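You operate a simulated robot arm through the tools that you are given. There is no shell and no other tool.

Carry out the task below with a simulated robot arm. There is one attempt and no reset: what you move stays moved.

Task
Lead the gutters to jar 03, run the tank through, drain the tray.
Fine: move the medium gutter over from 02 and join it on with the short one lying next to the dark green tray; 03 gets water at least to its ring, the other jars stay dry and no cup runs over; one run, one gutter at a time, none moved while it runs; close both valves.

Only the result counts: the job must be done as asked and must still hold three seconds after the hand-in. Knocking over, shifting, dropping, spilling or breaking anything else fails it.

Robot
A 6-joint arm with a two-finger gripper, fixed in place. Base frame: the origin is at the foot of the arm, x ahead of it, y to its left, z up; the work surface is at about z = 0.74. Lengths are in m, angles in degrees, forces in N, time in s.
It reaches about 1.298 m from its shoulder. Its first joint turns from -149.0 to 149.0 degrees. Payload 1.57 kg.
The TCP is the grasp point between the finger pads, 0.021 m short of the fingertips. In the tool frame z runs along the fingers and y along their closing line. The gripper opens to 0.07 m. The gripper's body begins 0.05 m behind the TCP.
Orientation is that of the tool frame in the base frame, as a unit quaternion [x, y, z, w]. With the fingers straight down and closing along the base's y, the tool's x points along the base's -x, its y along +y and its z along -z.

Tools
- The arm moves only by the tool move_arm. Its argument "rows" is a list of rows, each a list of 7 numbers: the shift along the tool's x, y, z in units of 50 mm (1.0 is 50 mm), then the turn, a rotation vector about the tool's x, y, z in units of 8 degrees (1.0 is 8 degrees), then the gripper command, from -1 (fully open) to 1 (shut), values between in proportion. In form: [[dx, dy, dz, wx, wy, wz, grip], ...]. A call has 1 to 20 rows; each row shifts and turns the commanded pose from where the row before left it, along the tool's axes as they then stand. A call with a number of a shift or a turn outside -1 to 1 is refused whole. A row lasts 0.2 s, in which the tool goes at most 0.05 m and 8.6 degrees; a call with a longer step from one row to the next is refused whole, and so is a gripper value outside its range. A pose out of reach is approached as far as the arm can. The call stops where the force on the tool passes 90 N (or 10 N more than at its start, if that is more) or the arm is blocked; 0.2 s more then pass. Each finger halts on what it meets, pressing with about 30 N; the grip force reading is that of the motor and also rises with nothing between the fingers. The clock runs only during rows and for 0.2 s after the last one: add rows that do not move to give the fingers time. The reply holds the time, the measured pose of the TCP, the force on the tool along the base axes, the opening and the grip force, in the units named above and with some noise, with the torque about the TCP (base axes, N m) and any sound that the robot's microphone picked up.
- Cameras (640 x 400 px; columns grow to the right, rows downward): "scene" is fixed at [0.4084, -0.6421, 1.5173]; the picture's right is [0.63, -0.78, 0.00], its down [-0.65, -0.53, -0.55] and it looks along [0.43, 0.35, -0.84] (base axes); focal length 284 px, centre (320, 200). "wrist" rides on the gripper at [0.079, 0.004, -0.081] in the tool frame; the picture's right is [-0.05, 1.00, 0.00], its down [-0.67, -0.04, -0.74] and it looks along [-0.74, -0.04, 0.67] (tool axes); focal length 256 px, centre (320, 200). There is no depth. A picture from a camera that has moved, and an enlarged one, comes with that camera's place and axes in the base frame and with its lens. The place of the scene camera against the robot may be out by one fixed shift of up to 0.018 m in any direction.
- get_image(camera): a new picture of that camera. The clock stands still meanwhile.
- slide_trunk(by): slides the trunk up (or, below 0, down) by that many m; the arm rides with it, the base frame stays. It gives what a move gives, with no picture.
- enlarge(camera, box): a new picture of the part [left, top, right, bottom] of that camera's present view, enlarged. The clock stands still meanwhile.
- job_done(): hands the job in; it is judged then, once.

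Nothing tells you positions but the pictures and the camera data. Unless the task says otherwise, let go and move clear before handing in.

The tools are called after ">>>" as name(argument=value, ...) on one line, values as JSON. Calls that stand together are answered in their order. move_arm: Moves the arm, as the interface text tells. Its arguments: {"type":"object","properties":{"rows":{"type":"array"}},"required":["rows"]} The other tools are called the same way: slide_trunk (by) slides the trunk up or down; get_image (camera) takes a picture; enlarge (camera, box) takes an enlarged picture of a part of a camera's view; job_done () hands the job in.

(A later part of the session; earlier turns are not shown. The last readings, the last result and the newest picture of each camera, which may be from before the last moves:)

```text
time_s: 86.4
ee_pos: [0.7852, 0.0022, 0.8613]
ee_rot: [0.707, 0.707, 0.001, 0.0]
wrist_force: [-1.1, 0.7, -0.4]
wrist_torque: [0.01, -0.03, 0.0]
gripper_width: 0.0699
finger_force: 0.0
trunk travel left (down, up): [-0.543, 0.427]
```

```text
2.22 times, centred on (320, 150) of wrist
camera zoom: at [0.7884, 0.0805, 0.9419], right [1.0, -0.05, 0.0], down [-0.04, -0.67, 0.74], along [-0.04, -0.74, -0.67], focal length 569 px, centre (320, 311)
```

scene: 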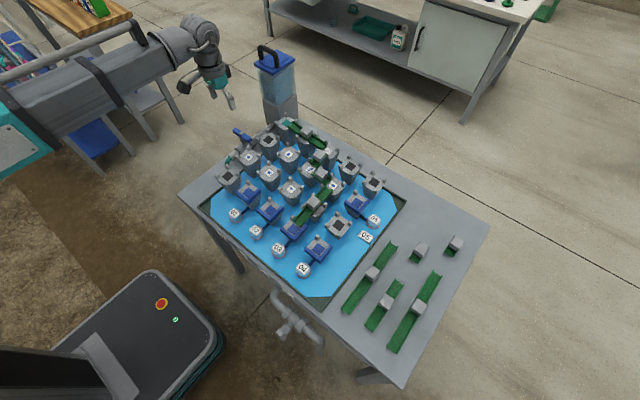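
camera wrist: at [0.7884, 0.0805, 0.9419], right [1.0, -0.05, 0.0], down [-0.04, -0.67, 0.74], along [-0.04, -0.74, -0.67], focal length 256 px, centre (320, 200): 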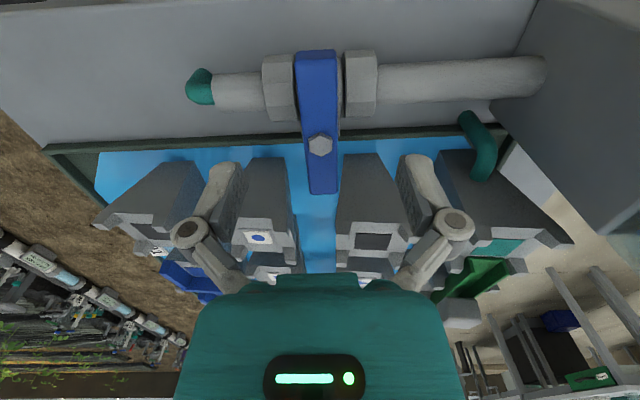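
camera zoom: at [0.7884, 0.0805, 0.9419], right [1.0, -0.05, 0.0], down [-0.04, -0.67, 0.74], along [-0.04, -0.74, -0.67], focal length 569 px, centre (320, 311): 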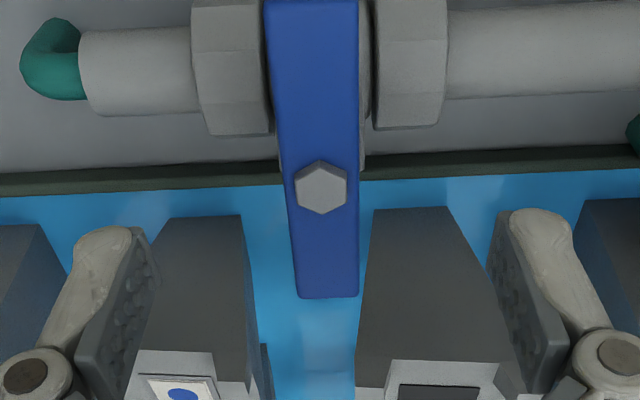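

>>> slide_trunk(by=-0.027)

>>> enlarge(camera="wrist", box=[200, 60, 440, 240])

```text
time_s: 87.2
ee_pos: [0.784, 0.0024, 0.8355]
ee_rot: [0.707, 0.707, 0.0, 0.0]
wrist_force: [-0.9, 0.4, -0.2]
wrist_torque: [-0.01, 0.01, -0.01]
gripper_width: 0.07
finger_force: 0.1
trunk travel left (down, up): [-0.516, 0.454]
```

```text
2.22 times, centred on (320, 150) of wrist
camera zoom: at [0.7884, 0.0805, 0.9149], right [1.0, -0.05, 0.0], down [-0.04, -0.67, 0.74], along [-0.04, -0.74, -0.67], focal length 569 px, centre (320, 311)
```

zoom: 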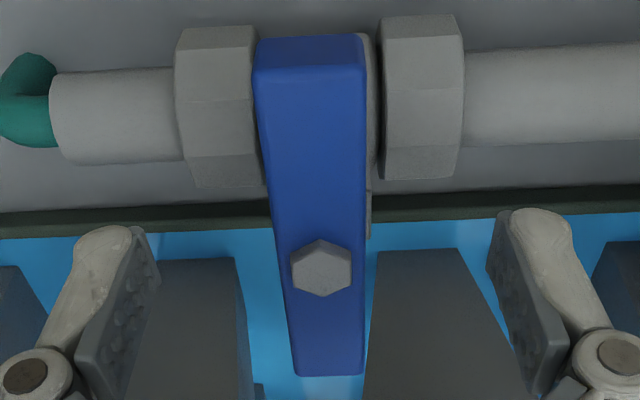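

Bolt is centred between the fingers. Closing on the bar.

>>> move_arm(rows=[[0, 0, 0, 0, 0, 0, 1], [0, 0, 0, 0, 0, 0, 1], [0, 0, 0, 0, 0, 0, 1], [0, 0, 0, 0, 0, 0, 1], [0, 0, 0, 0, 0, 0, 1], [0, 0, 0, 0, 0, 0, 1]])

>>> enlarge(camera="wrist", box=[200, 60, 440, 240])

```text
time_s: 88.6
ee_pos: [0.7863, 0.0021, 0.8357]
ee_rot: [0.707, 0.707, 0.001, 0.0]
wrist_force: [5.7, -0.1, 7.0]
wrist_torque: [-0.02, -0.08, 0.03]
gripper_width: 0.0218
finger_force: 31.9
trunk travel left (down, up): [-0.516, 0.454]
```

```text
2.22 times, centred on (320, 150) of wrist
camera zoom: at [0.7886, 0.0805, 0.9151], right [1.0, -0.05, 0.0], down [-0.04, -0.67, 0.74], along [-0.04, -0.74, -0.67], focal length 569 px, centre (320, 311)
```

zoom: 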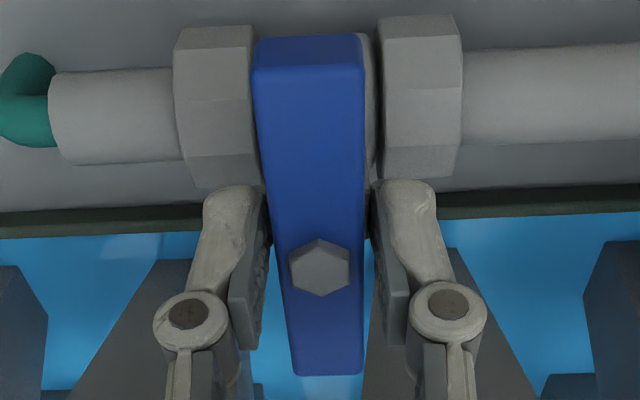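

Gripped. Before opening, I'll record the tank level and jars for reference.

>>> enlarge(camera="scene", box=[240, 30, 330, 130])

>>> enlarge(camera="scene", box=[210, 190, 330, 290])

>>> enlarge(camera="scene", box=[260, 110, 360, 240])

```text
4.00 times, centred on (285, 80) of scene
camera zoom: at [0.4084, -0.6421, 1.5173], right [0.63, -0.78, 0.0], down [-0.65, -0.53, -0.55], along [0.43, 0.35, -0.84], focal length 1136 px, centre (460, 680)
```

zoom: 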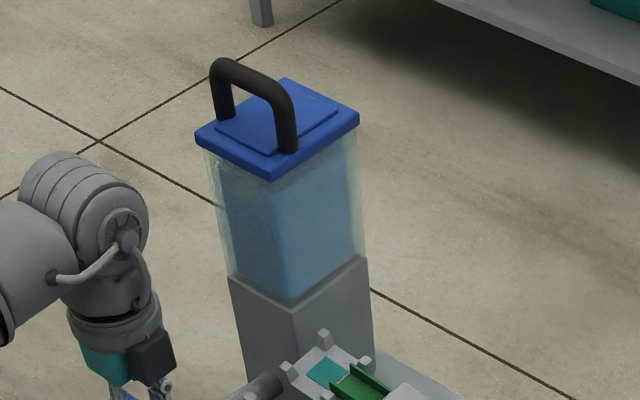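

```text
4.00 times, centred on (270, 240) of scene
camera zoom: at [0.4084, -0.6421, 1.5173], right [0.63, -0.78, 0.0], down [-0.65, -0.53, -0.55], along [0.43, 0.35, -0.84], focal length 1136 px, centre (520, 40)
```

zoom: 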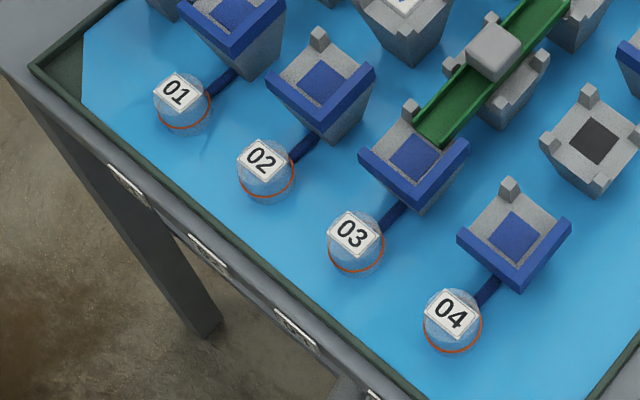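

```text
3.08 times, centred on (310, 175) of scene
camera zoom: at [0.4084, -0.6421, 1.5173], right [0.63, -0.78, 0.0], down [-0.65, -0.53, -0.55], along [0.43, 0.35, -0.84], focal length 874 px, centre (351, 277)
```

zoom: 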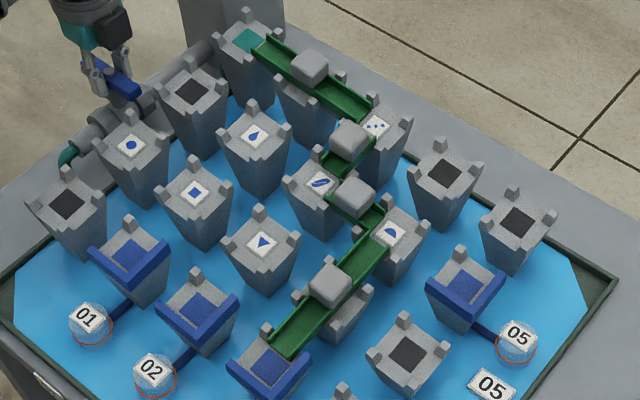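

>>> move_arm(rows=[[0, 0, 0, 0, 0, -0.5, 1], [0, 0, 0, 0, 0, -0.5, 1]])

>>> enlarge(camera="wrist", box=[200, 60, 440, 240])

```text
time_s: 89.2
ee_pos: [0.786, 0.0013, 0.8354]
ee_rot: [0.656, 0.754, 0.0, 0.0]
wrist_force: [6.0, 1.3, 8.1]
wrist_torque: [0.08, -0.15, 0.01]
gripper_width: 0.022
finger_force: 31.7
trunk travel left (down, up): [-0.516, 0.454]
```

```text
2.22 times, centred on (320, 150) of wrist
camera zoom: at [0.7774, 0.0803, 0.9151], right [1.0, 0.09, 0.0], down [0.06, -0.67, 0.74], along [0.07, -0.74, -0.67], focal length 569 px, centre (320, 311)
```

zoom: 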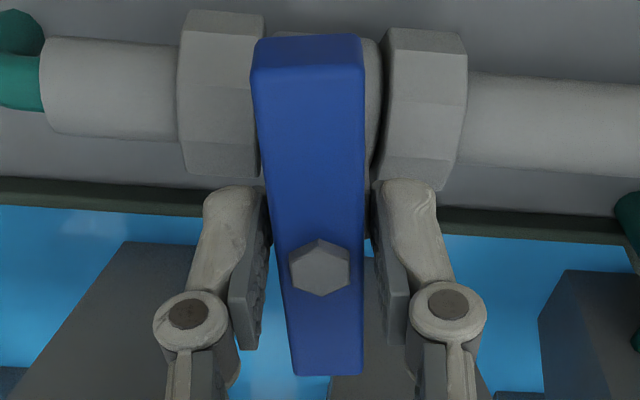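

The bar turns freely in this direction. I'll open it gradually and watch the flow.

>>> move_arm(rows=[[0, 0, 0, 0, 0, -1, 1], [0, 0, 0, 0, 0, -1, 1]])

>>> enlarge(camera="scene", box=[200, 100, 360, 240])

>>> enlarge(camera="scene", box=[240, 30, 330, 130])

```text
time_s: 89.8
ee_pos: [0.7848, 0.0013, 0.8341]
ee_rot: [0.544, 0.839, 0.001, 0.0]
wrist_force: [8.0, 4.5, 9.1]
wrist_torque: [0.35, 0.11, 0.01]
gripper_width: 0.0218
finger_force: 31.9
trunk travel left (down, up): [-0.516, 0.454]
```

```text
2.86 times, centred on (280, 170) of scene
camera zoom: at [0.4084, -0.6421, 1.5173], right [0.63, -0.78, 0.0], down [-0.65, -0.53, -0.55], along [0.43, 0.35, -0.84], focal length 811 px, centre (434, 286)
```

zoom: 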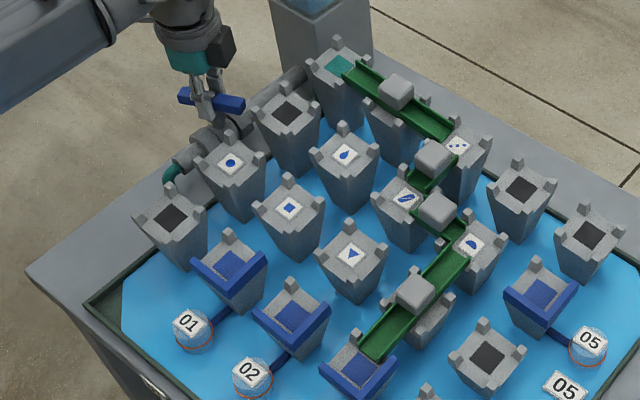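

```text
4.00 times, centred on (285, 80) of scene
camera zoom: at [0.4084, -0.6421, 1.5173], right [0.63, -0.78, 0.0], down [-0.65, -0.53, -0.55], along [0.43, 0.35, -0.84], focal length 1136 px, centre (460, 680)
```

zoom: 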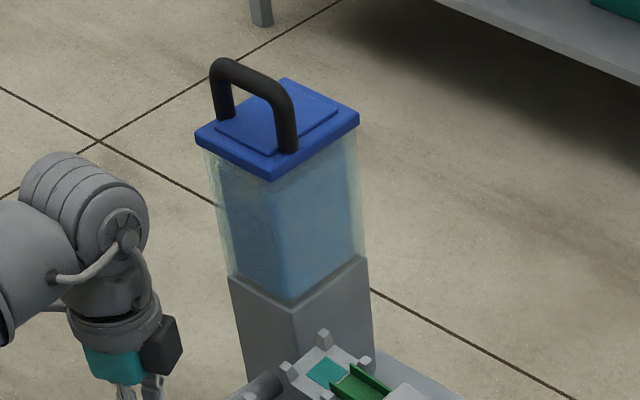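

>>> move_arm(rows=[[0, 0, 0, 0, 0, -1, 1], [0, 0, 0, 0, 0, -1, 1]])

>>> enlarge(camera="scene", box=[200, 100, 360, 240])

>>> enlarge(camera="scene", box=[240, 30, 330, 130])

```text
time_s: 90.4
ee_pos: [0.7844, 0.0008, 0.8353]
ee_rot: [0.422, 0.907, 0.002, 0.001]
wrist_force: [12.0, 5.6, 12.8]
wrist_torque: [0.78, 0.23, -0.02]
gripper_width: 0.0222
finger_force: 32.2
trunk travel left (down, up): [-0.516, 0.454]
```

```text
2.86 times, centred on (280, 170) of scene
camera zoom: at [0.4084, -0.6421, 1.5173], right [0.63, -0.78, 0.0], down [-0.65, -0.53, -0.55], along [0.43, 0.35, -0.84], focal length 811 px, centre (434, 286)
```

zoom: 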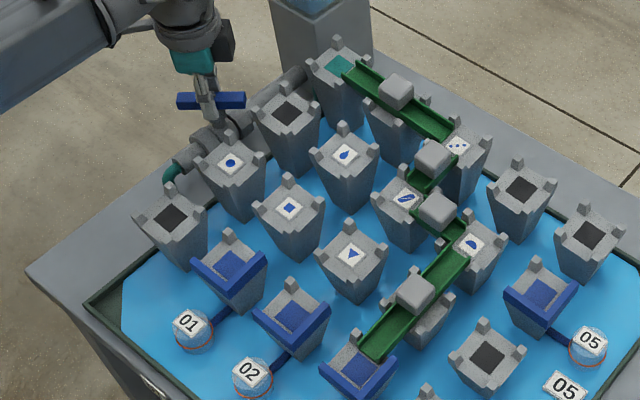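

```text
4.00 times, centred on (285, 80) of scene
camera zoom: at [0.4084, -0.6421, 1.5173], right [0.63, -0.78, 0.0], down [-0.65, -0.53, -0.55], along [0.43, 0.35, -0.84], focal length 1136 px, centre (460, 680)
```

zoom: 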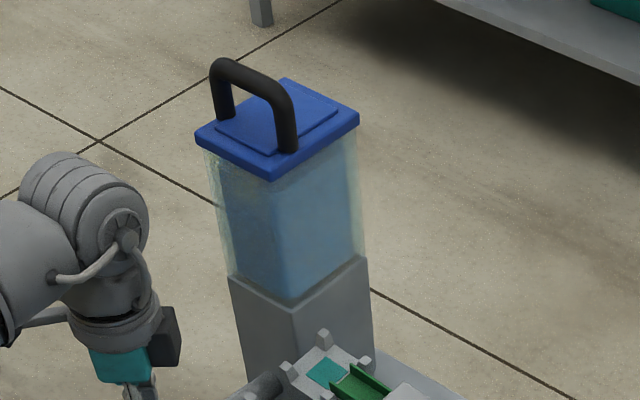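

Side forces are building up, probably because the fingertips touch the valve body. I'll loosen slightly, rise 4 mm and regrip.

>>> move_arm(rows=[[0, 0, 0, 0, 0, 0, 0.1], [0, 0, 0, 0, 0, 0, 0.1], [0, 0, 0, 0, 0, 0, 0.1]])

>>> get_image(camera="wrist")

>>> enlarge(camera="wrist", box=[200, 60, 440, 240])

>>> enlarge(camera="scene", box=[200, 90, 300, 190])

```text
time_s: 91.2
ee_pos: [0.7854, 0.0004, 0.8353]
ee_rot: [0.423, 0.906, 0.001, 0.001]
wrist_force: [0.9, 0.2, -0.2]
wrist_torque: [0.02, 0.02, 0.01]
gripper_width: 0.0316
finger_force: 0.0
trunk travel left (down, up): [-0.516, 0.454]
```

```text
taken
camera wrist: at [0.7361, 0.064, 0.9148], right [0.8, 0.6, 0.0], down [0.4, -0.53, 0.74], along [0.45, -0.59, -0.67], focal length 256 px, centre (320, 200)
```

wrist: 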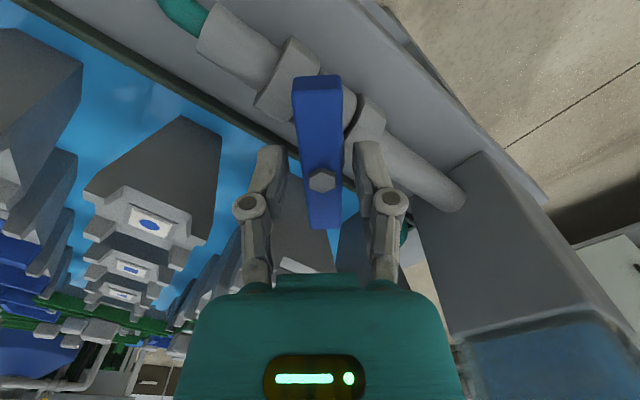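

```text
2.22 times, centred on (320, 150) of wrist
camera zoom: at [0.7361, 0.064, 0.9148], right [0.8, 0.6, 0.0], down [0.4, -0.53, 0.74], along [0.45, -0.59, -0.67], focal length 569 px, centre (320, 311)
```

zoom: 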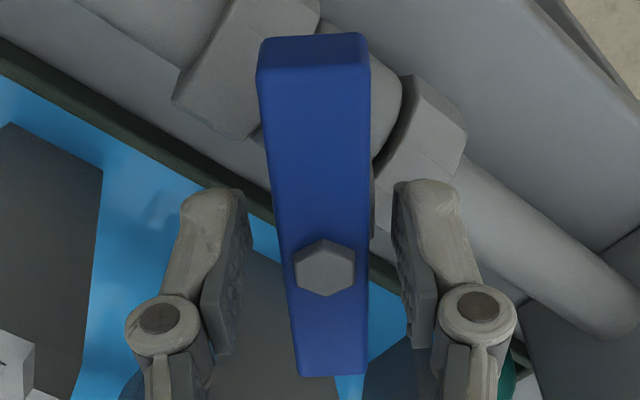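

```text
4.00 times, centred on (250, 140) of scene
camera zoom: at [0.4084, -0.6421, 1.5173], right [0.63, -0.78, 0.0], down [-0.65, -0.53, -0.55], along [0.43, 0.35, -0.84], focal length 1136 px, centre (600, 440)
```

zoom: 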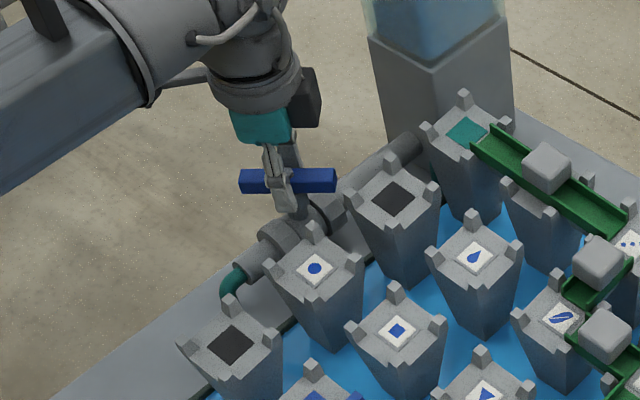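

>>> slide_trunk(by=0.004)

>>> move_arm(rows=[[0, 0.02, 0, 0, 0, 0, 0.1], [0, 0, 0, 0, 0, 0, 1], [0, 0, 0, 0, 0, 0, 1], [0, 0, 0, 0, 0, 0, 1]])

>>> enlarge(camera="scene", box=[240, 30, 330, 130])

```text
time_s: 91.7
ee_pos: [0.7852, 0.001, 0.8388]
ee_rot: [0.422, 0.907, 0.0, 0.001]
wrist_force: [-0.3, 0.5, -0.1]
wrist_torque: [0.0, 0.0, 0.01]
gripper_width: 0.0317
finger_force: 0.0
trunk travel left (down, up): [-0.52, 0.45]
```

```text
time_s: 92.7
ee_pos: [0.7844, 0.0016, 0.8397]
ee_rot: [0.423, 0.906, 0.002, 0.001]
wrist_force: [4.8, 1.4, 10.7]
wrist_torque: [-0.16, -0.18, 0.03]
gripper_width: 0.0177
finger_force: 32.0
trunk travel left (down, up): [-0.52, 0.45]
```

```text
4.00 times, centred on (285, 80) of scene
camera zoom: at [0.4084, -0.6421, 1.5173], right [0.63, -0.78, 0.0], down [-0.65, -0.53, -0.55], along [0.43, 0.35, -0.84], focal length 1136 px, centre (460, 680)
```

zoom: 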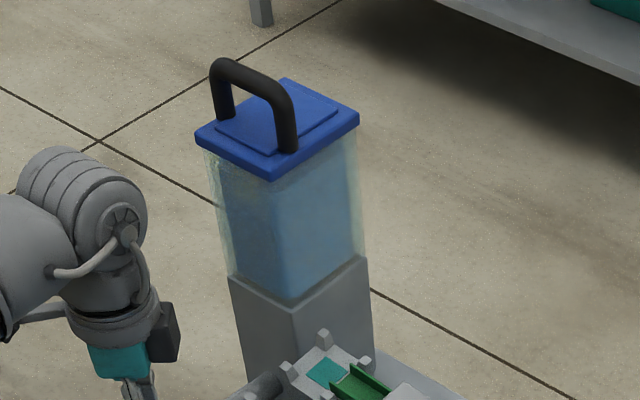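

>>> move_arm(rows=[[0, 0, 0, 0, 0, -1, 1], [0, 0, 0, 0, 0, -1, 1]])

>>> enlarge(camera="scene", box=[200, 90, 360, 230])

>>> enlarge(camera="scene", box=[240, 30, 330, 130])

```text
time_s: 93.3
ee_pos: [0.7849, 0.0022, 0.8398]
ee_rot: [0.292, 0.956, 0.0, 0.0]
wrist_force: [8.2, 0.0, 15.0]
wrist_torque: [0.37, 0.44, -0.05]
gripper_width: 0.0178
finger_force: 31.8
trunk travel left (down, up): [-0.52, 0.45]
```

```text
2.86 times, centred on (280, 160) of scene
camera zoom: at [0.4084, -0.6421, 1.5173], right [0.63, -0.78, 0.0], down [-0.65, -0.53, -0.55], along [0.43, 0.35, -0.84], focal length 811 px, centre (434, 314)
```

zoom: 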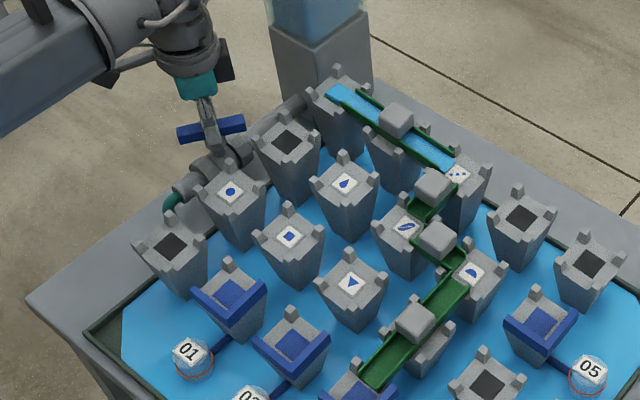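

```text
4.00 times, centred on (285, 80) of scene
camera zoom: at [0.4084, -0.6421, 1.5173], right [0.63, -0.78, 0.0], down [-0.65, -0.53, -0.55], along [0.43, 0.35, -0.84], focal length 1136 px, centre (460, 680)
```

zoom: 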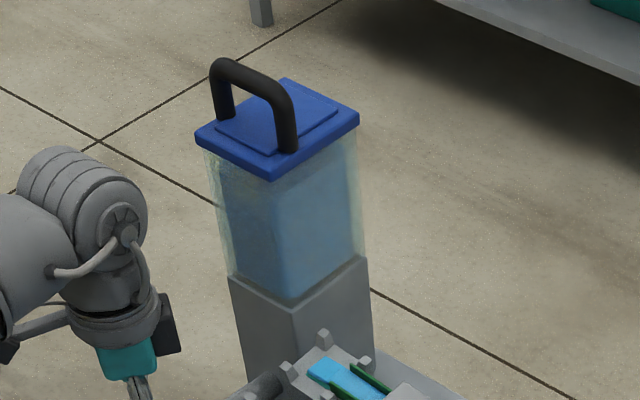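

Water has started into the first gutter. I'll hold here and follow the flow along the chain.

>>> move_arm(rows=[[0, 0, 0, 0, 0, 0, 1], [0, 0, 0, 0, 0, 0, 1]])

>>> enlarge(camera="scene", box=[240, 110, 380, 230])

```text
time_s: 93.9
ee_pos: [0.7857, 0.0023, 0.839]
ee_rot: [0.292, 0.956, 0.002, 0.001]
wrist_force: [10.1, -0.2, 17.1]
wrist_torque: [0.36, 0.29, 0.02]
gripper_width: 0.0177
finger_force: 31.7
trunk travel left (down, up): [-0.52, 0.45]
```

```text
3.33 times, centred on (310, 170) of scene
camera zoom: at [0.4084, -0.6421, 1.5173], right [0.63, -0.78, 0.0], down [-0.65, -0.53, -0.55], along [0.43, 0.35, -0.84], focal length 946 px, centre (353, 300)
```

zoom: 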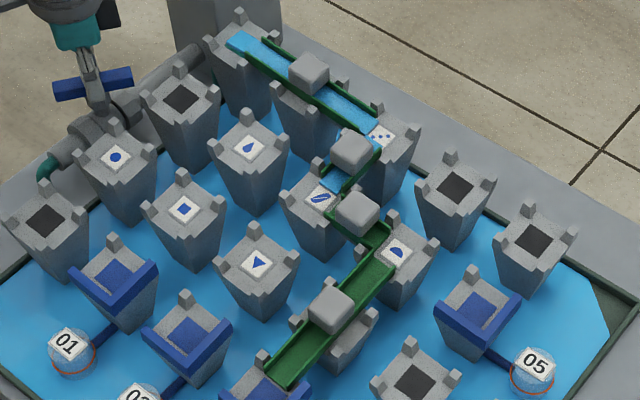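

>>> move_arm(rows=[[0, 0, 0, 0, 0, 0, 1], [0, 0, 0, 0, 0, 0, 1], [0, 0, 0, 0, 0, 0, 1]])

>>> enlarge(camera="scene", box=[240, 110, 380, 230])

```text
time_s: 94.7
ee_pos: [0.7854, 0.0013, 0.8393]
ee_rot: [0.293, 0.956, 0.002, 0.002]
wrist_force: [12.9, -1.1, 18.9]
wrist_torque: [0.17, -0.09, -0.01]
gripper_width: 0.0176
finger_force: 31.9
trunk travel left (down, up): [-0.52, 0.45]
```

```text
3.33 times, centred on (310, 170) of scene
camera zoom: at [0.4084, -0.6421, 1.5173], right [0.63, -0.78, 0.0], down [-0.65, -0.53, -0.55], along [0.43, 0.35, -0.84], focal length 946 px, centre (353, 300)
```

zoom: 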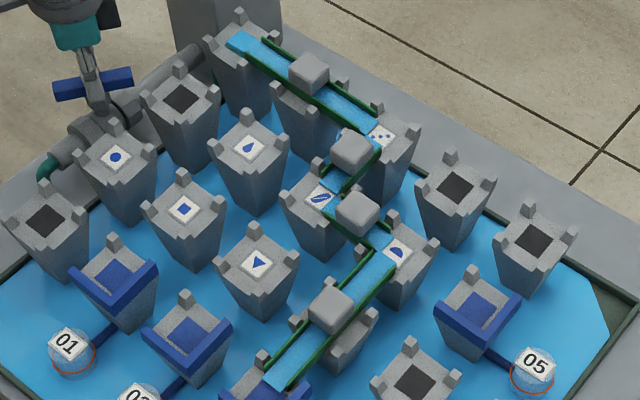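

Water runs the whole chain into cup 03. I'll relax the grip to drop the built-up force (staying around the bar) and check the cups and jars.

>>> move_arm(rows=[[0, 0, 0, 0, 0, 0, 0.1], [0, 0, 0, 0, 0, 0, 0.1]])

>>> enlarge(camera="scene", box=[200, 150, 360, 290])

>>> enlarge(camera="scene", box=[260, 110, 340, 180])

>>> enlarge(camera="scene", box=[280, 150, 360, 220])

>>> enlarge(camera="scene", box=[240, 30, 330, 130])

```text
time_s: 95.3
ee_pos: [0.7849, 0.0019, 0.8404]
ee_rot: [0.293, 0.956, 0.001, 0.0]
wrist_force: [-0.1, -0.3, -0.3]
wrist_torque: [0.01, -0.01, -0.02]
gripper_width: 0.0317
finger_force: 0.2
trunk travel left (down, up): [-0.52, 0.45]
```

```text
2.86 times, centred on (280, 220) of scene
camera zoom: at [0.4084, -0.6421, 1.5173], right [0.63, -0.78, 0.0], down [-0.65, -0.53, -0.55], along [0.43, 0.35, -0.84], focal length 811 px, centre (434, 143)
```

zoom: 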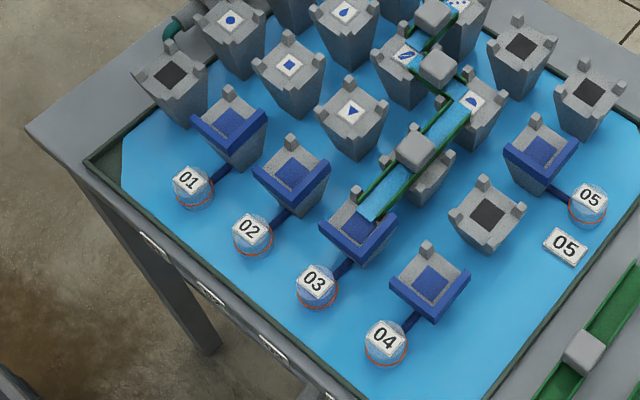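

```text
5.71 times, centred on (300, 145) of scene
camera zoom: at [0.4084, -0.6421, 1.5173], right [0.63, -0.78, 0.0], down [-0.65, -0.53, -0.55], along [0.43, 0.35, -0.84], focal length 1622 px, centre (434, 514)
```

zoom: 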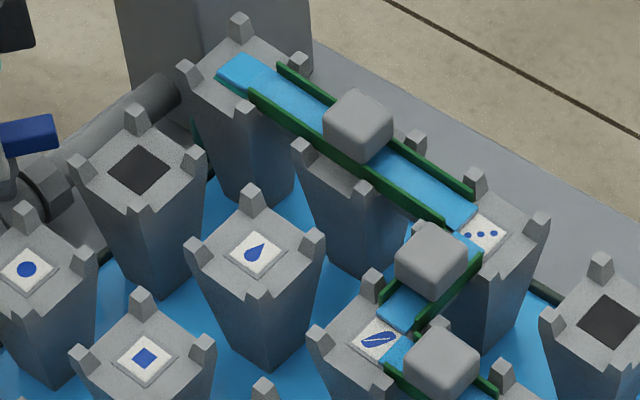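

```text
5.71 times, centred on (320, 185) of scene
camera zoom: at [0.4084, -0.6421, 1.5173], right [0.63, -0.78, 0.0], down [-0.65, -0.53, -0.55], along [0.43, 0.35, -0.84], focal length 1622 px, centre (320, 286)
```

zoom: 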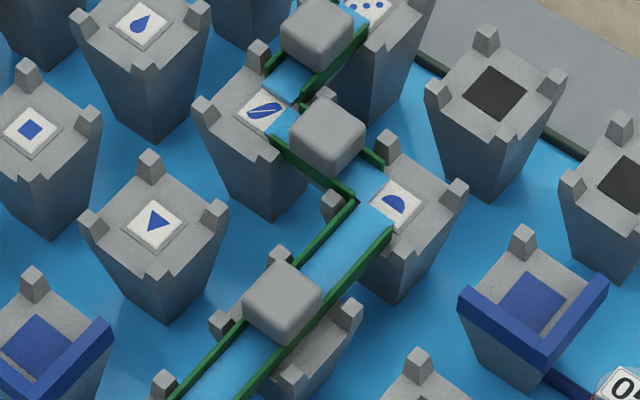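

```text
4.00 times, centred on (285, 80) of scene
camera zoom: at [0.4084, -0.6421, 1.5173], right [0.63, -0.78, 0.0], down [-0.65, -0.53, -0.55], along [0.43, 0.35, -0.84], focal length 1136 px, centre (460, 680)
```

zoom: 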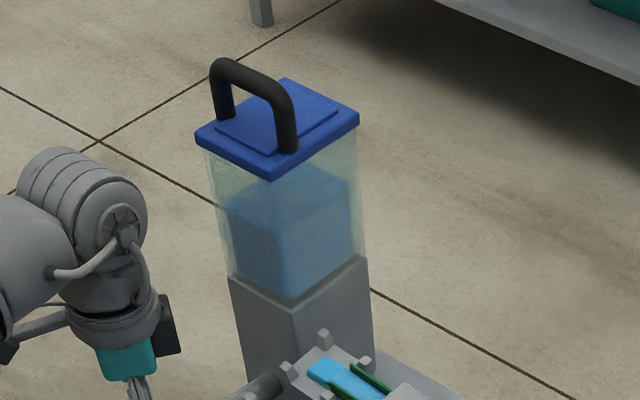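

The tank is already down to about 60% with no overflow. Continuing to wait and check.

>>> move_arm(rows=[[0, 0, 0, 0, 0, 0, 0.1], [0, 0, 0, 0, 0, 0, 0.1], [0, 0, 0, 0, 0, 0, 0.1], [0, 0, 0, 0, 0, 0, 0.1]])

>>> enlarge(camera="scene", box=[240, 190, 340, 290])

>>> enlarge(camera="scene", box=[240, 30, 330, 130])

>>> enlarge(camera="scene", box=[240, 110, 380, 230])

```text
time_s: 96.3
ee_pos: [0.7854, 0.0019, 0.8383]
ee_rot: [0.292, 0.956, 0.001, 0.0]
wrist_force: [0.3, 0.5, 0.2]
wrist_torque: [0.0, -0.03, -0.02]
gripper_width: 0.0312
finger_force: 0.0
trunk travel left (down, up): [-0.52, 0.45]
```

```text
4.00 times, centred on (290, 240) of scene
camera zoom: at [0.4084, -0.6421, 1.5173], right [0.63, -0.78, 0.0], down [-0.65, -0.53, -0.55], along [0.43, 0.35, -0.84], focal length 1136 px, centre (440, 40)
```

zoom: 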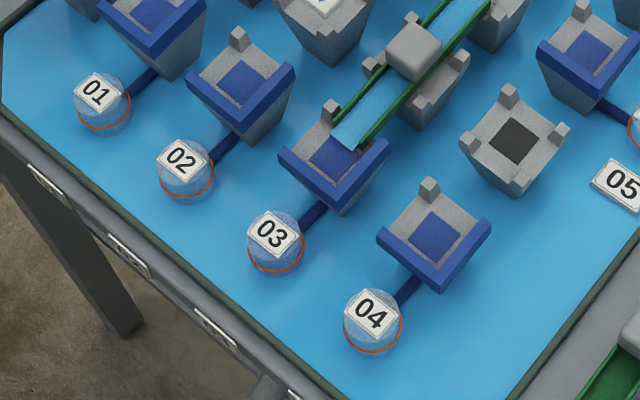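

```text
4.00 times, centred on (285, 80) of scene
camera zoom: at [0.4084, -0.6421, 1.5173], right [0.63, -0.78, 0.0], down [-0.65, -0.53, -0.55], along [0.43, 0.35, -0.84], focal length 1136 px, centre (460, 680)
```

zoom: 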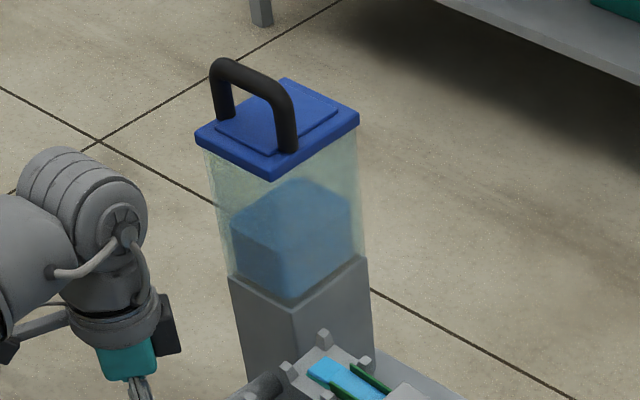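

```text
3.33 times, centred on (310, 170) of scene
camera zoom: at [0.4084, -0.6421, 1.5173], right [0.63, -0.78, 0.0], down [-0.65, -0.53, -0.55], along [0.43, 0.35, -0.84], focal length 946 px, centre (353, 300)
```

zoom: 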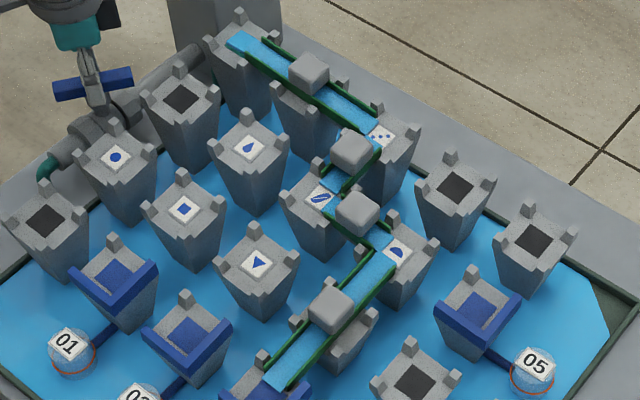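

Jar 03 is filling. Continuing.

>>> move_arm(rows=[[0, 0, 0, 0, 0, 0, 0.1], [0, 0, 0, 0, 0, 0, 0.1], [0, 0, 0, 0, 0, 0, 0.1], [0, 0, 0, 0, 0, 0, 0.1], [0, 0, 0, 0, 0, 0, 0.1], [0, 0, 0, 0, 0, 0, 0.1]])

>>> enlarge(camera="scene", box=[240, 190, 340, 290])

>>> enlarge(camera="scene", box=[240, 30, 330, 130])

>>> enlarge(camera="scene", box=[240, 110, 380, 230])

```text
time_s: 97.7
ee_pos: [0.7853, 0.0011, 0.8396]
ee_rot: [0.293, 0.956, 0.001, 0.001]
wrist_force: [-0.7, -0.4, 0.6]
wrist_torque: [-0.01, -0.02, 0.03]
gripper_width: 0.0313
finger_force: 0.0
trunk travel left (down, up): [-0.52, 0.45]
```

```text
4.00 times, centred on (290, 240) of scene
camera zoom: at [0.4084, -0.6421, 1.5173], right [0.63, -0.78, 0.0], down [-0.65, -0.53, -0.55], along [0.43, 0.35, -0.84], focal length 1136 px, centre (440, 40)
```

zoom: 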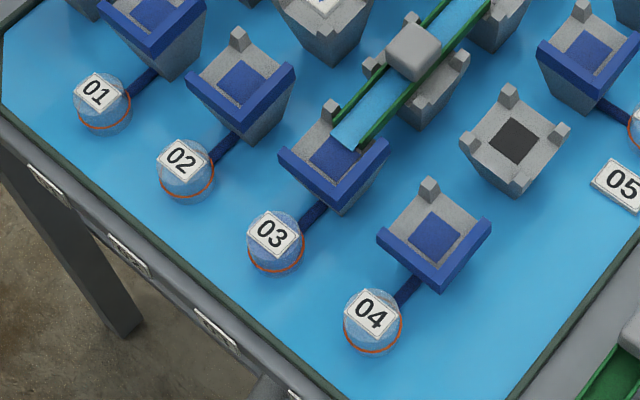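

```text
4.00 times, centred on (285, 80) of scene
camera zoom: at [0.4084, -0.6421, 1.5173], right [0.63, -0.78, 0.0], down [-0.65, -0.53, -0.55], along [0.43, 0.35, -0.84], focal length 1136 px, centre (460, 680)
```

zoom: 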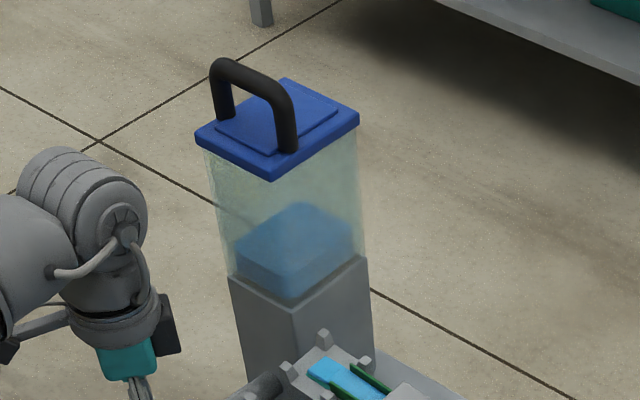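

```text
3.33 times, centred on (310, 170) of scene
camera zoom: at [0.4084, -0.6421, 1.5173], right [0.63, -0.78, 0.0], down [-0.65, -0.53, -0.55], along [0.43, 0.35, -0.84], focal length 946 px, centre (353, 300)
```

zoom: 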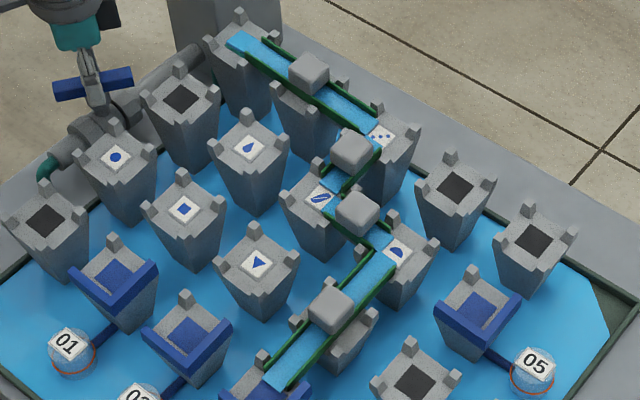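

>>> move_arm(rows=[[0, 0, 0, 0, 0, 0, 0.1], [0, 0, 0, 0, 0, 0, 0.1], [0, 0, 0, 0, 0, 0, 0.1], [0, 0, 0, 0, 0, 0, 0.1], [0, 0, 0, 0, 0, 0, 0.1], [0, 0, 0, 0, 0, 0, 0.1]])

>>> enlarge(camera="scene", box=[240, 190, 340, 290])

>>> enlarge(camera="scene", box=[240, 30, 330, 130])

>>> enlarge(camera="scene", box=[240, 110, 380, 230])

```text
time_s: 99.1
ee_pos: [0.7869, 0.0019, 0.8395]
ee_rot: [0.292, 0.956, 0.0, 0.0]
wrist_force: [0.8, 0.2, 0.6]
wrist_torque: [-0.01, 0.01, -0.01]
gripper_width: 0.0315
finger_force: 0.1
trunk travel left (down, up): [-0.52, 0.45]
```

```text
4.00 times, centred on (290, 240) of scene
camera zoom: at [0.4084, -0.6421, 1.5173], right [0.63, -0.78, 0.0], down [-0.65, -0.53, -0.55], along [0.43, 0.35, -0.84], focal length 1136 px, centre (440, 40)
```

zoom: 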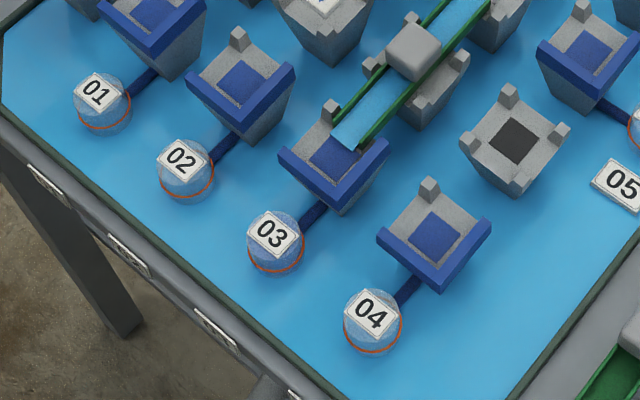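

```text
4.00 times, centred on (285, 80) of scene
camera zoom: at [0.4084, -0.6421, 1.5173], right [0.63, -0.78, 0.0], down [-0.65, -0.53, -0.55], along [0.43, 0.35, -0.84], focal length 1136 px, centre (460, 680)
```

zoom: 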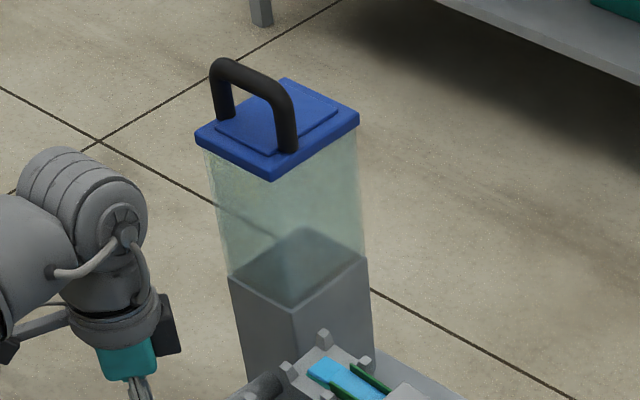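

```text
3.33 times, centred on (310, 170) of scene
camera zoom: at [0.4084, -0.6421, 1.5173], right [0.63, -0.78, 0.0], down [-0.65, -0.53, -0.55], along [0.43, 0.35, -0.84], focal length 946 px, centre (353, 300)
```

zoom: 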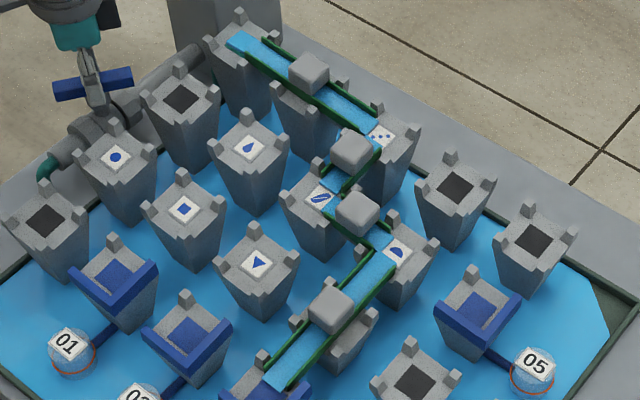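

The tank is empty. I'll wait for the gutters to run out before touching the valve.

>>> move_arm(rows=[[0, 0, 0, 0, 0, 0, 0.1], [0, 0, 0, 0, 0, 0, 0.1], [0, 0, 0, 0, 0, 0, 0.1], [0, 0, 0, 0, 0, 0, 0.1], [0, 0, 0, 0, 0, 0, 0.1], [0, 0, 0, 0, 0, 0, 0.1], [0, 0, 0, 0, 0, 0, 0.1], [0, 0, 0, 0, 0, 0, 0.1], [0, 0, 0, 0, 0, 0, 0.1], [0, 0, 0, 0, 0, 0, 0.1], [0, 0, 0, 0, 0, 0, 0.1], [0, 0, 0, 0, 0, 0, 0.1]])

>>> enlarge(camera="scene", box=[240, 110, 380, 230])

>>> enlarge(camera="scene", box=[240, 190, 340, 290])

>>> enlarge(camera="scene", box=[240, 30, 330, 130])

```text
time_s: 101.7
ee_pos: [0.7859, 0.002, 0.8381]
ee_rot: [0.293, 0.956, 0.001, 0.0]
wrist_force: [-0.3, -0.2, 0.7]
wrist_torque: [-0.05, -0.02, 0.02]
gripper_width: 0.0316
finger_force: 0.0
trunk travel left (down, up): [-0.52, 0.45]
```

```text
3.33 times, centred on (310, 170) of scene
camera zoom: at [0.4084, -0.6421, 1.5173], right [0.63, -0.78, 0.0], down [-0.65, -0.53, -0.55], along [0.43, 0.35, -0.84], focal length 946 px, centre (353, 300)
```

zoom: 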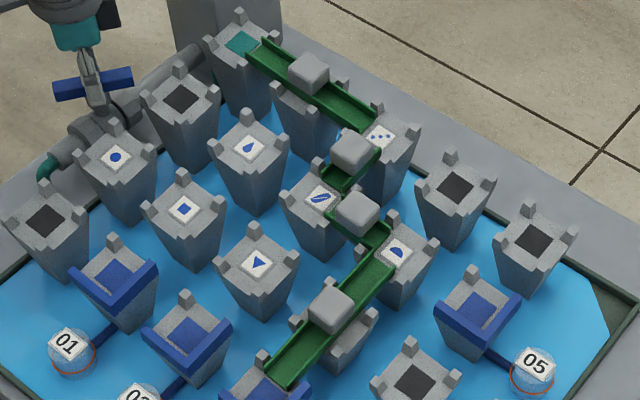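

```text
4.00 times, centred on (290, 240) of scene
camera zoom: at [0.4084, -0.6421, 1.5173], right [0.63, -0.78, 0.0], down [-0.65, -0.53, -0.55], along [0.43, 0.35, -0.84], focal length 1136 px, centre (440, 40)
```

zoom: 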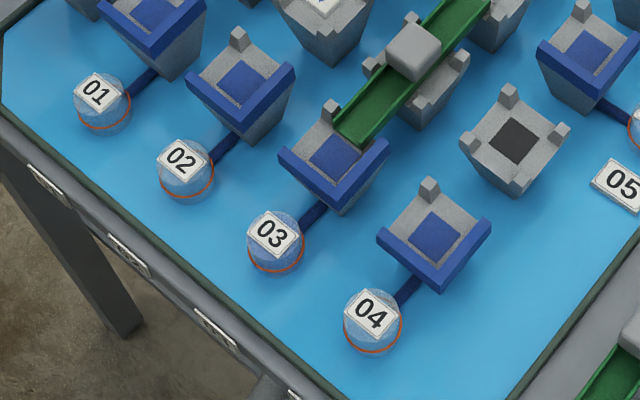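

```text
4.00 times, centred on (285, 80) of scene
camera zoom: at [0.4084, -0.6421, 1.5173], right [0.63, -0.78, 0.0], down [-0.65, -0.53, -0.55], along [0.43, 0.35, -0.84], focal length 1136 px, centre (460, 680)
```

zoom: 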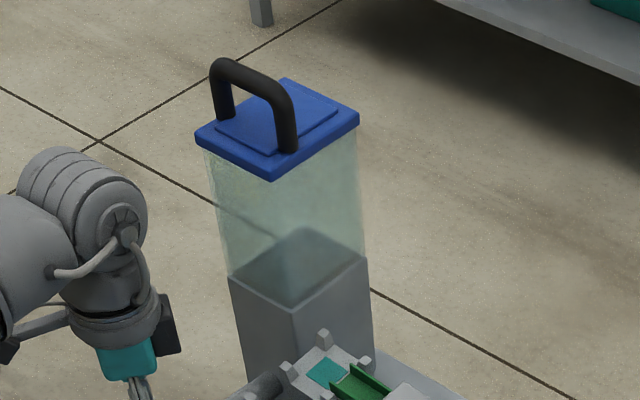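

Gutters are dry and jar 03 is filled. Regripping the tank bar and turning it back across the pipe to close.

>>> move_arm(rows=[[0, 0, 0, 0, 0, 0, 1], [0, 0, 0, 0, 0, 0, 1], [0, 0, 0, 0, 0, 0, 1], [0, 0, 0, 0, 0, 1, 1], [0, 0, 0, 0, 0, 1, 1], [0, 0, 0, 0, 0, 1, 1]])

>>> move_arm(rows=[[0, 0, 0, 0, 0, 0, 0.1], [0, 0, 0, 0, 0, 0, 0.1], [0, 0, 0, 0, 0, 0, 1], [0, 0, 0, 0, 0, 0, 1], [0, 0, 0, 0, 0, 1, 1], [0, 0, 0, 0, 0, 1, 1], [0, 0, 0, 0, 0, 1, 1], [0, 0, 0, 0, 0, 0.99, 1]])

>>> get_image(camera="wrist")

>>> enlarge(camera="wrist", box=[200, 60, 440, 240])

```text
time_s: 103.1
ee_pos: [0.7851, 0.002, 0.8402]
ee_rot: [0.486, 0.874, 0.001, 0.001]
wrist_force: [4.8, -0.5, 9.3]
wrist_torque: [-0.76, -0.53, -0.03]
gripper_width: 0.018
finger_force: 31.9
trunk travel left (down, up): [-0.52, 0.45]
```

```text
time_s: 104.9
ee_pos: [0.7838, 0.0027, 0.8395]
ee_rot: [0.708, 0.707, 0.001, 0.0]
wrist_force: [7.2, 5.8, 12.2]
wrist_torque: [-0.63, -0.16, 0.03]
gripper_width: 0.0179
finger_force: 31.8
trunk travel left (down, up): [-0.52, 0.45]
```

```text
taken
camera wrist: at [0.7886, 0.0809, 0.9193], right [1.0, -0.06, 0.0], down [-0.04, -0.67, 0.74], along [-0.04, -0.74, -0.67], focal length 256 px, centre (320, 200)
```

wrist: 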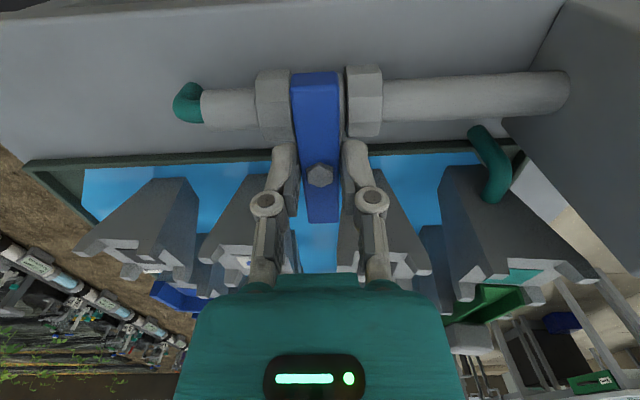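

```text
2.22 times, centred on (320, 150) of wrist
camera zoom: at [0.7886, 0.0809, 0.9193], right [1.0, -0.06, 0.0], down [-0.04, -0.67, 0.74], along [-0.04, -0.74, -0.67], focal length 569 px, centre (320, 311)
```

zoom: 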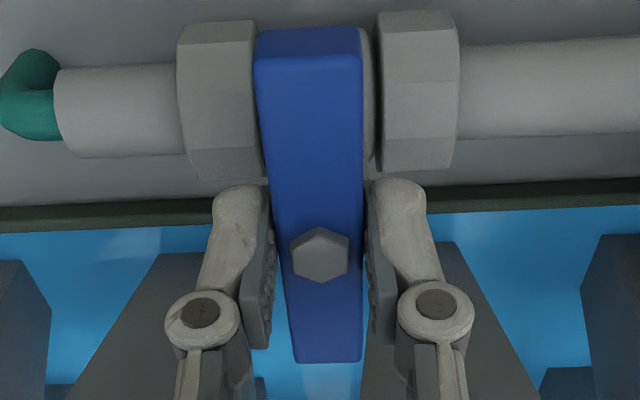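

>>> move_arm(rows=[[0, 0, 0, 0, 0, 0, 0], [0, 0, 0, 0, 0, 0, -1], [0, 0, 0, 0, 0, 0, -1], [0, 0, 0, 0, 0, 0, -1]])

>>> slide_trunk(by=0.12)

>>> get_image(camera="wrist")

>>> enlarge(camera="wrist", box=[220, 0, 420, 130])

>>> get_image(camera="scene")

```text
time_s: 105.9
ee_pos: [0.7848, 0.0015, 0.8386]
ee_rot: [0.707, 0.707, 0.002, 0.001]
wrist_force: [0.4, -0.4, -0.3]
wrist_torque: [-0.02, 0.01, 0.02]
gripper_width: 0.0701
finger_force: 0.1
trunk travel left (down, up): [-0.52, 0.45]
```

```text
time_s: 107.4
ee_pos: [0.784, 0.0016, 0.9589]
ee_rot: [0.706, 0.708, 0.001, 0.0]
wrist_force: [-0.5, -0.1, -0.7]
wrist_torque: [-0.01, -0.03, -0.01]
gripper_width: 0.0702
finger_force: 0.0
trunk travel left (down, up): [-0.64, 0.33]
```

```text
taken
camera wrist: at [0.7885, 0.0802, 1.0388], right [1.0, -0.05, 0.0], down [-0.04, -0.67, 0.74], along [-0.04, -0.74, -0.67], focal length 256 px, centre (320, 200)
```

wrist: 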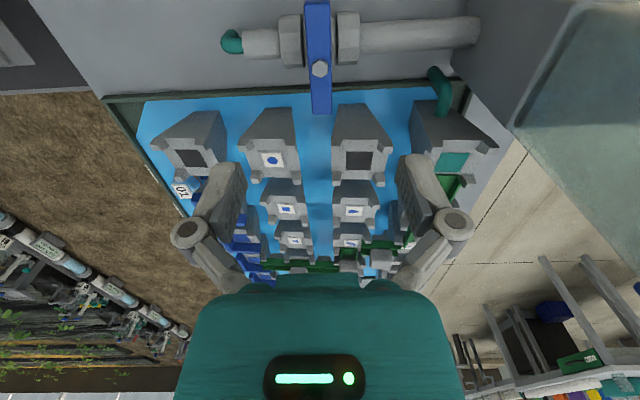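

```text
3.08 times, centred on (320, 65) of wrist
camera zoom: at [0.7885, 0.0802, 1.0388], right [1.0, -0.05, 0.0], down [-0.04, -0.67, 0.74], along [-0.04, -0.74, -0.67], focal length 788 px, centre (320, 615)
```

zoom: 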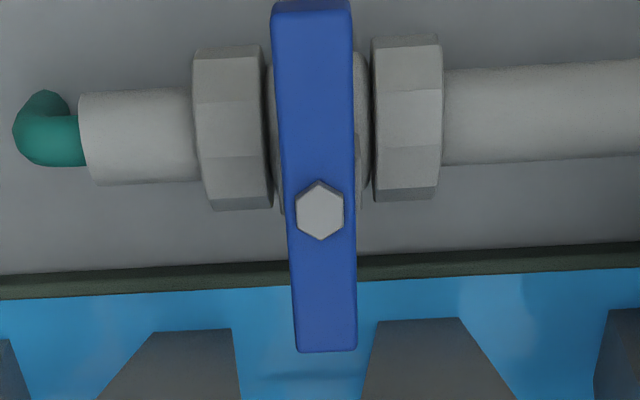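

```text
taken
```

scene: 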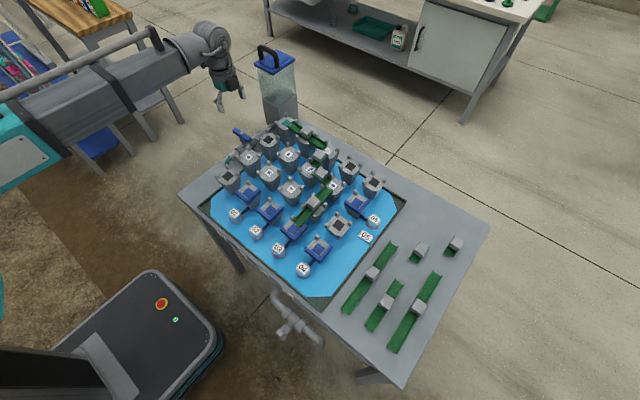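

The tank valve is closed again, bar across the pipe. Now for the drain valve: I'll retreat over the grid toward the front of the table at safe height.

>>> move_arm(rows=[[-0.655, -0.645, 0, 0, 0, 0, -1], [-0.655, -0.645, 0, 0, 0, 0, -1], [-0.655, -0.645, 0, 0, 0, 0, -1], [-0.655, -0.645, 0, 0, 0, 0, -1], [-0.655, -0.645, 0, 0, 0, 0, -1], [-0.655, -0.645, 0, 0, 0, 0, -1], [-0.655, -0.645, 0, 0, 0, 0, -1], [-0.655, -0.645, 0, 0, 0, 0, -1]])

>>> get_image(camera="scene")

```text
time_s: 109.2
ee_pos: [0.5293, -0.2604, 0.9595]
ee_rot: [0.707, 0.707, 0.002, 0.0]
wrist_force: [0.2, 0.5, -0.4]
wrist_torque: [-0.02, 0.02, -0.02]
gripper_width: 0.0701
finger_force: 0.1
trunk travel left (down, up): [-0.64, 0.33]
```

```text
taken
```

scene: 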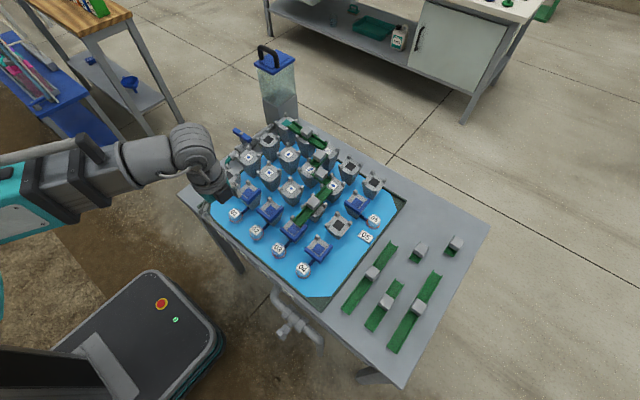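

>>> move_arm(rows=[[-0.65, -0.655, 0, 0, 0, 0, -1], [-0.65, -0.655, 0, 0, 0, 0, -1], [-0.65, -0.655, 0, 0, 0, 0, -1], [-0.65, -0.655, 0, 0, 0, 0, -1], [-0.65, -0.655, 0, 0, 0, 0, -1], [-0.65, -0.655, 0, 0, 0, 0, -1], [-0.65, -0.655, 0, 0, 0, 0, -1]])

>>> get_image(camera="scene")

```text
time_s: 110.8
ee_pos: [0.2957, -0.4876, 0.959]
ee_rot: [0.706, 0.708, 0.001, -0.001]
wrist_force: [0.2, 0.4, -0.4]
wrist_torque: [-0.01, -0.02, -0.01]
gripper_width: 0.07
finger_force: 0.1
trunk travel left (down, up): [-0.64, 0.33]
```

```text
taken
```

scene: 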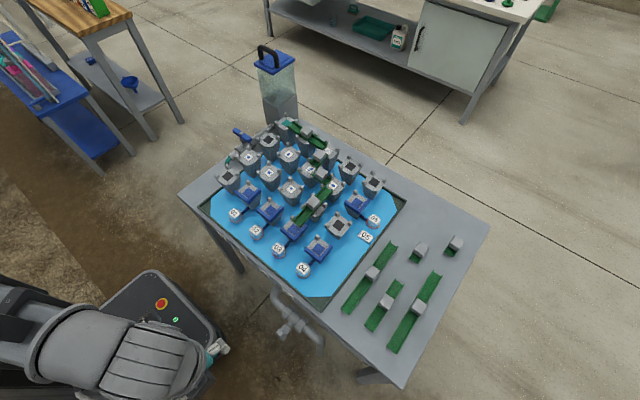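

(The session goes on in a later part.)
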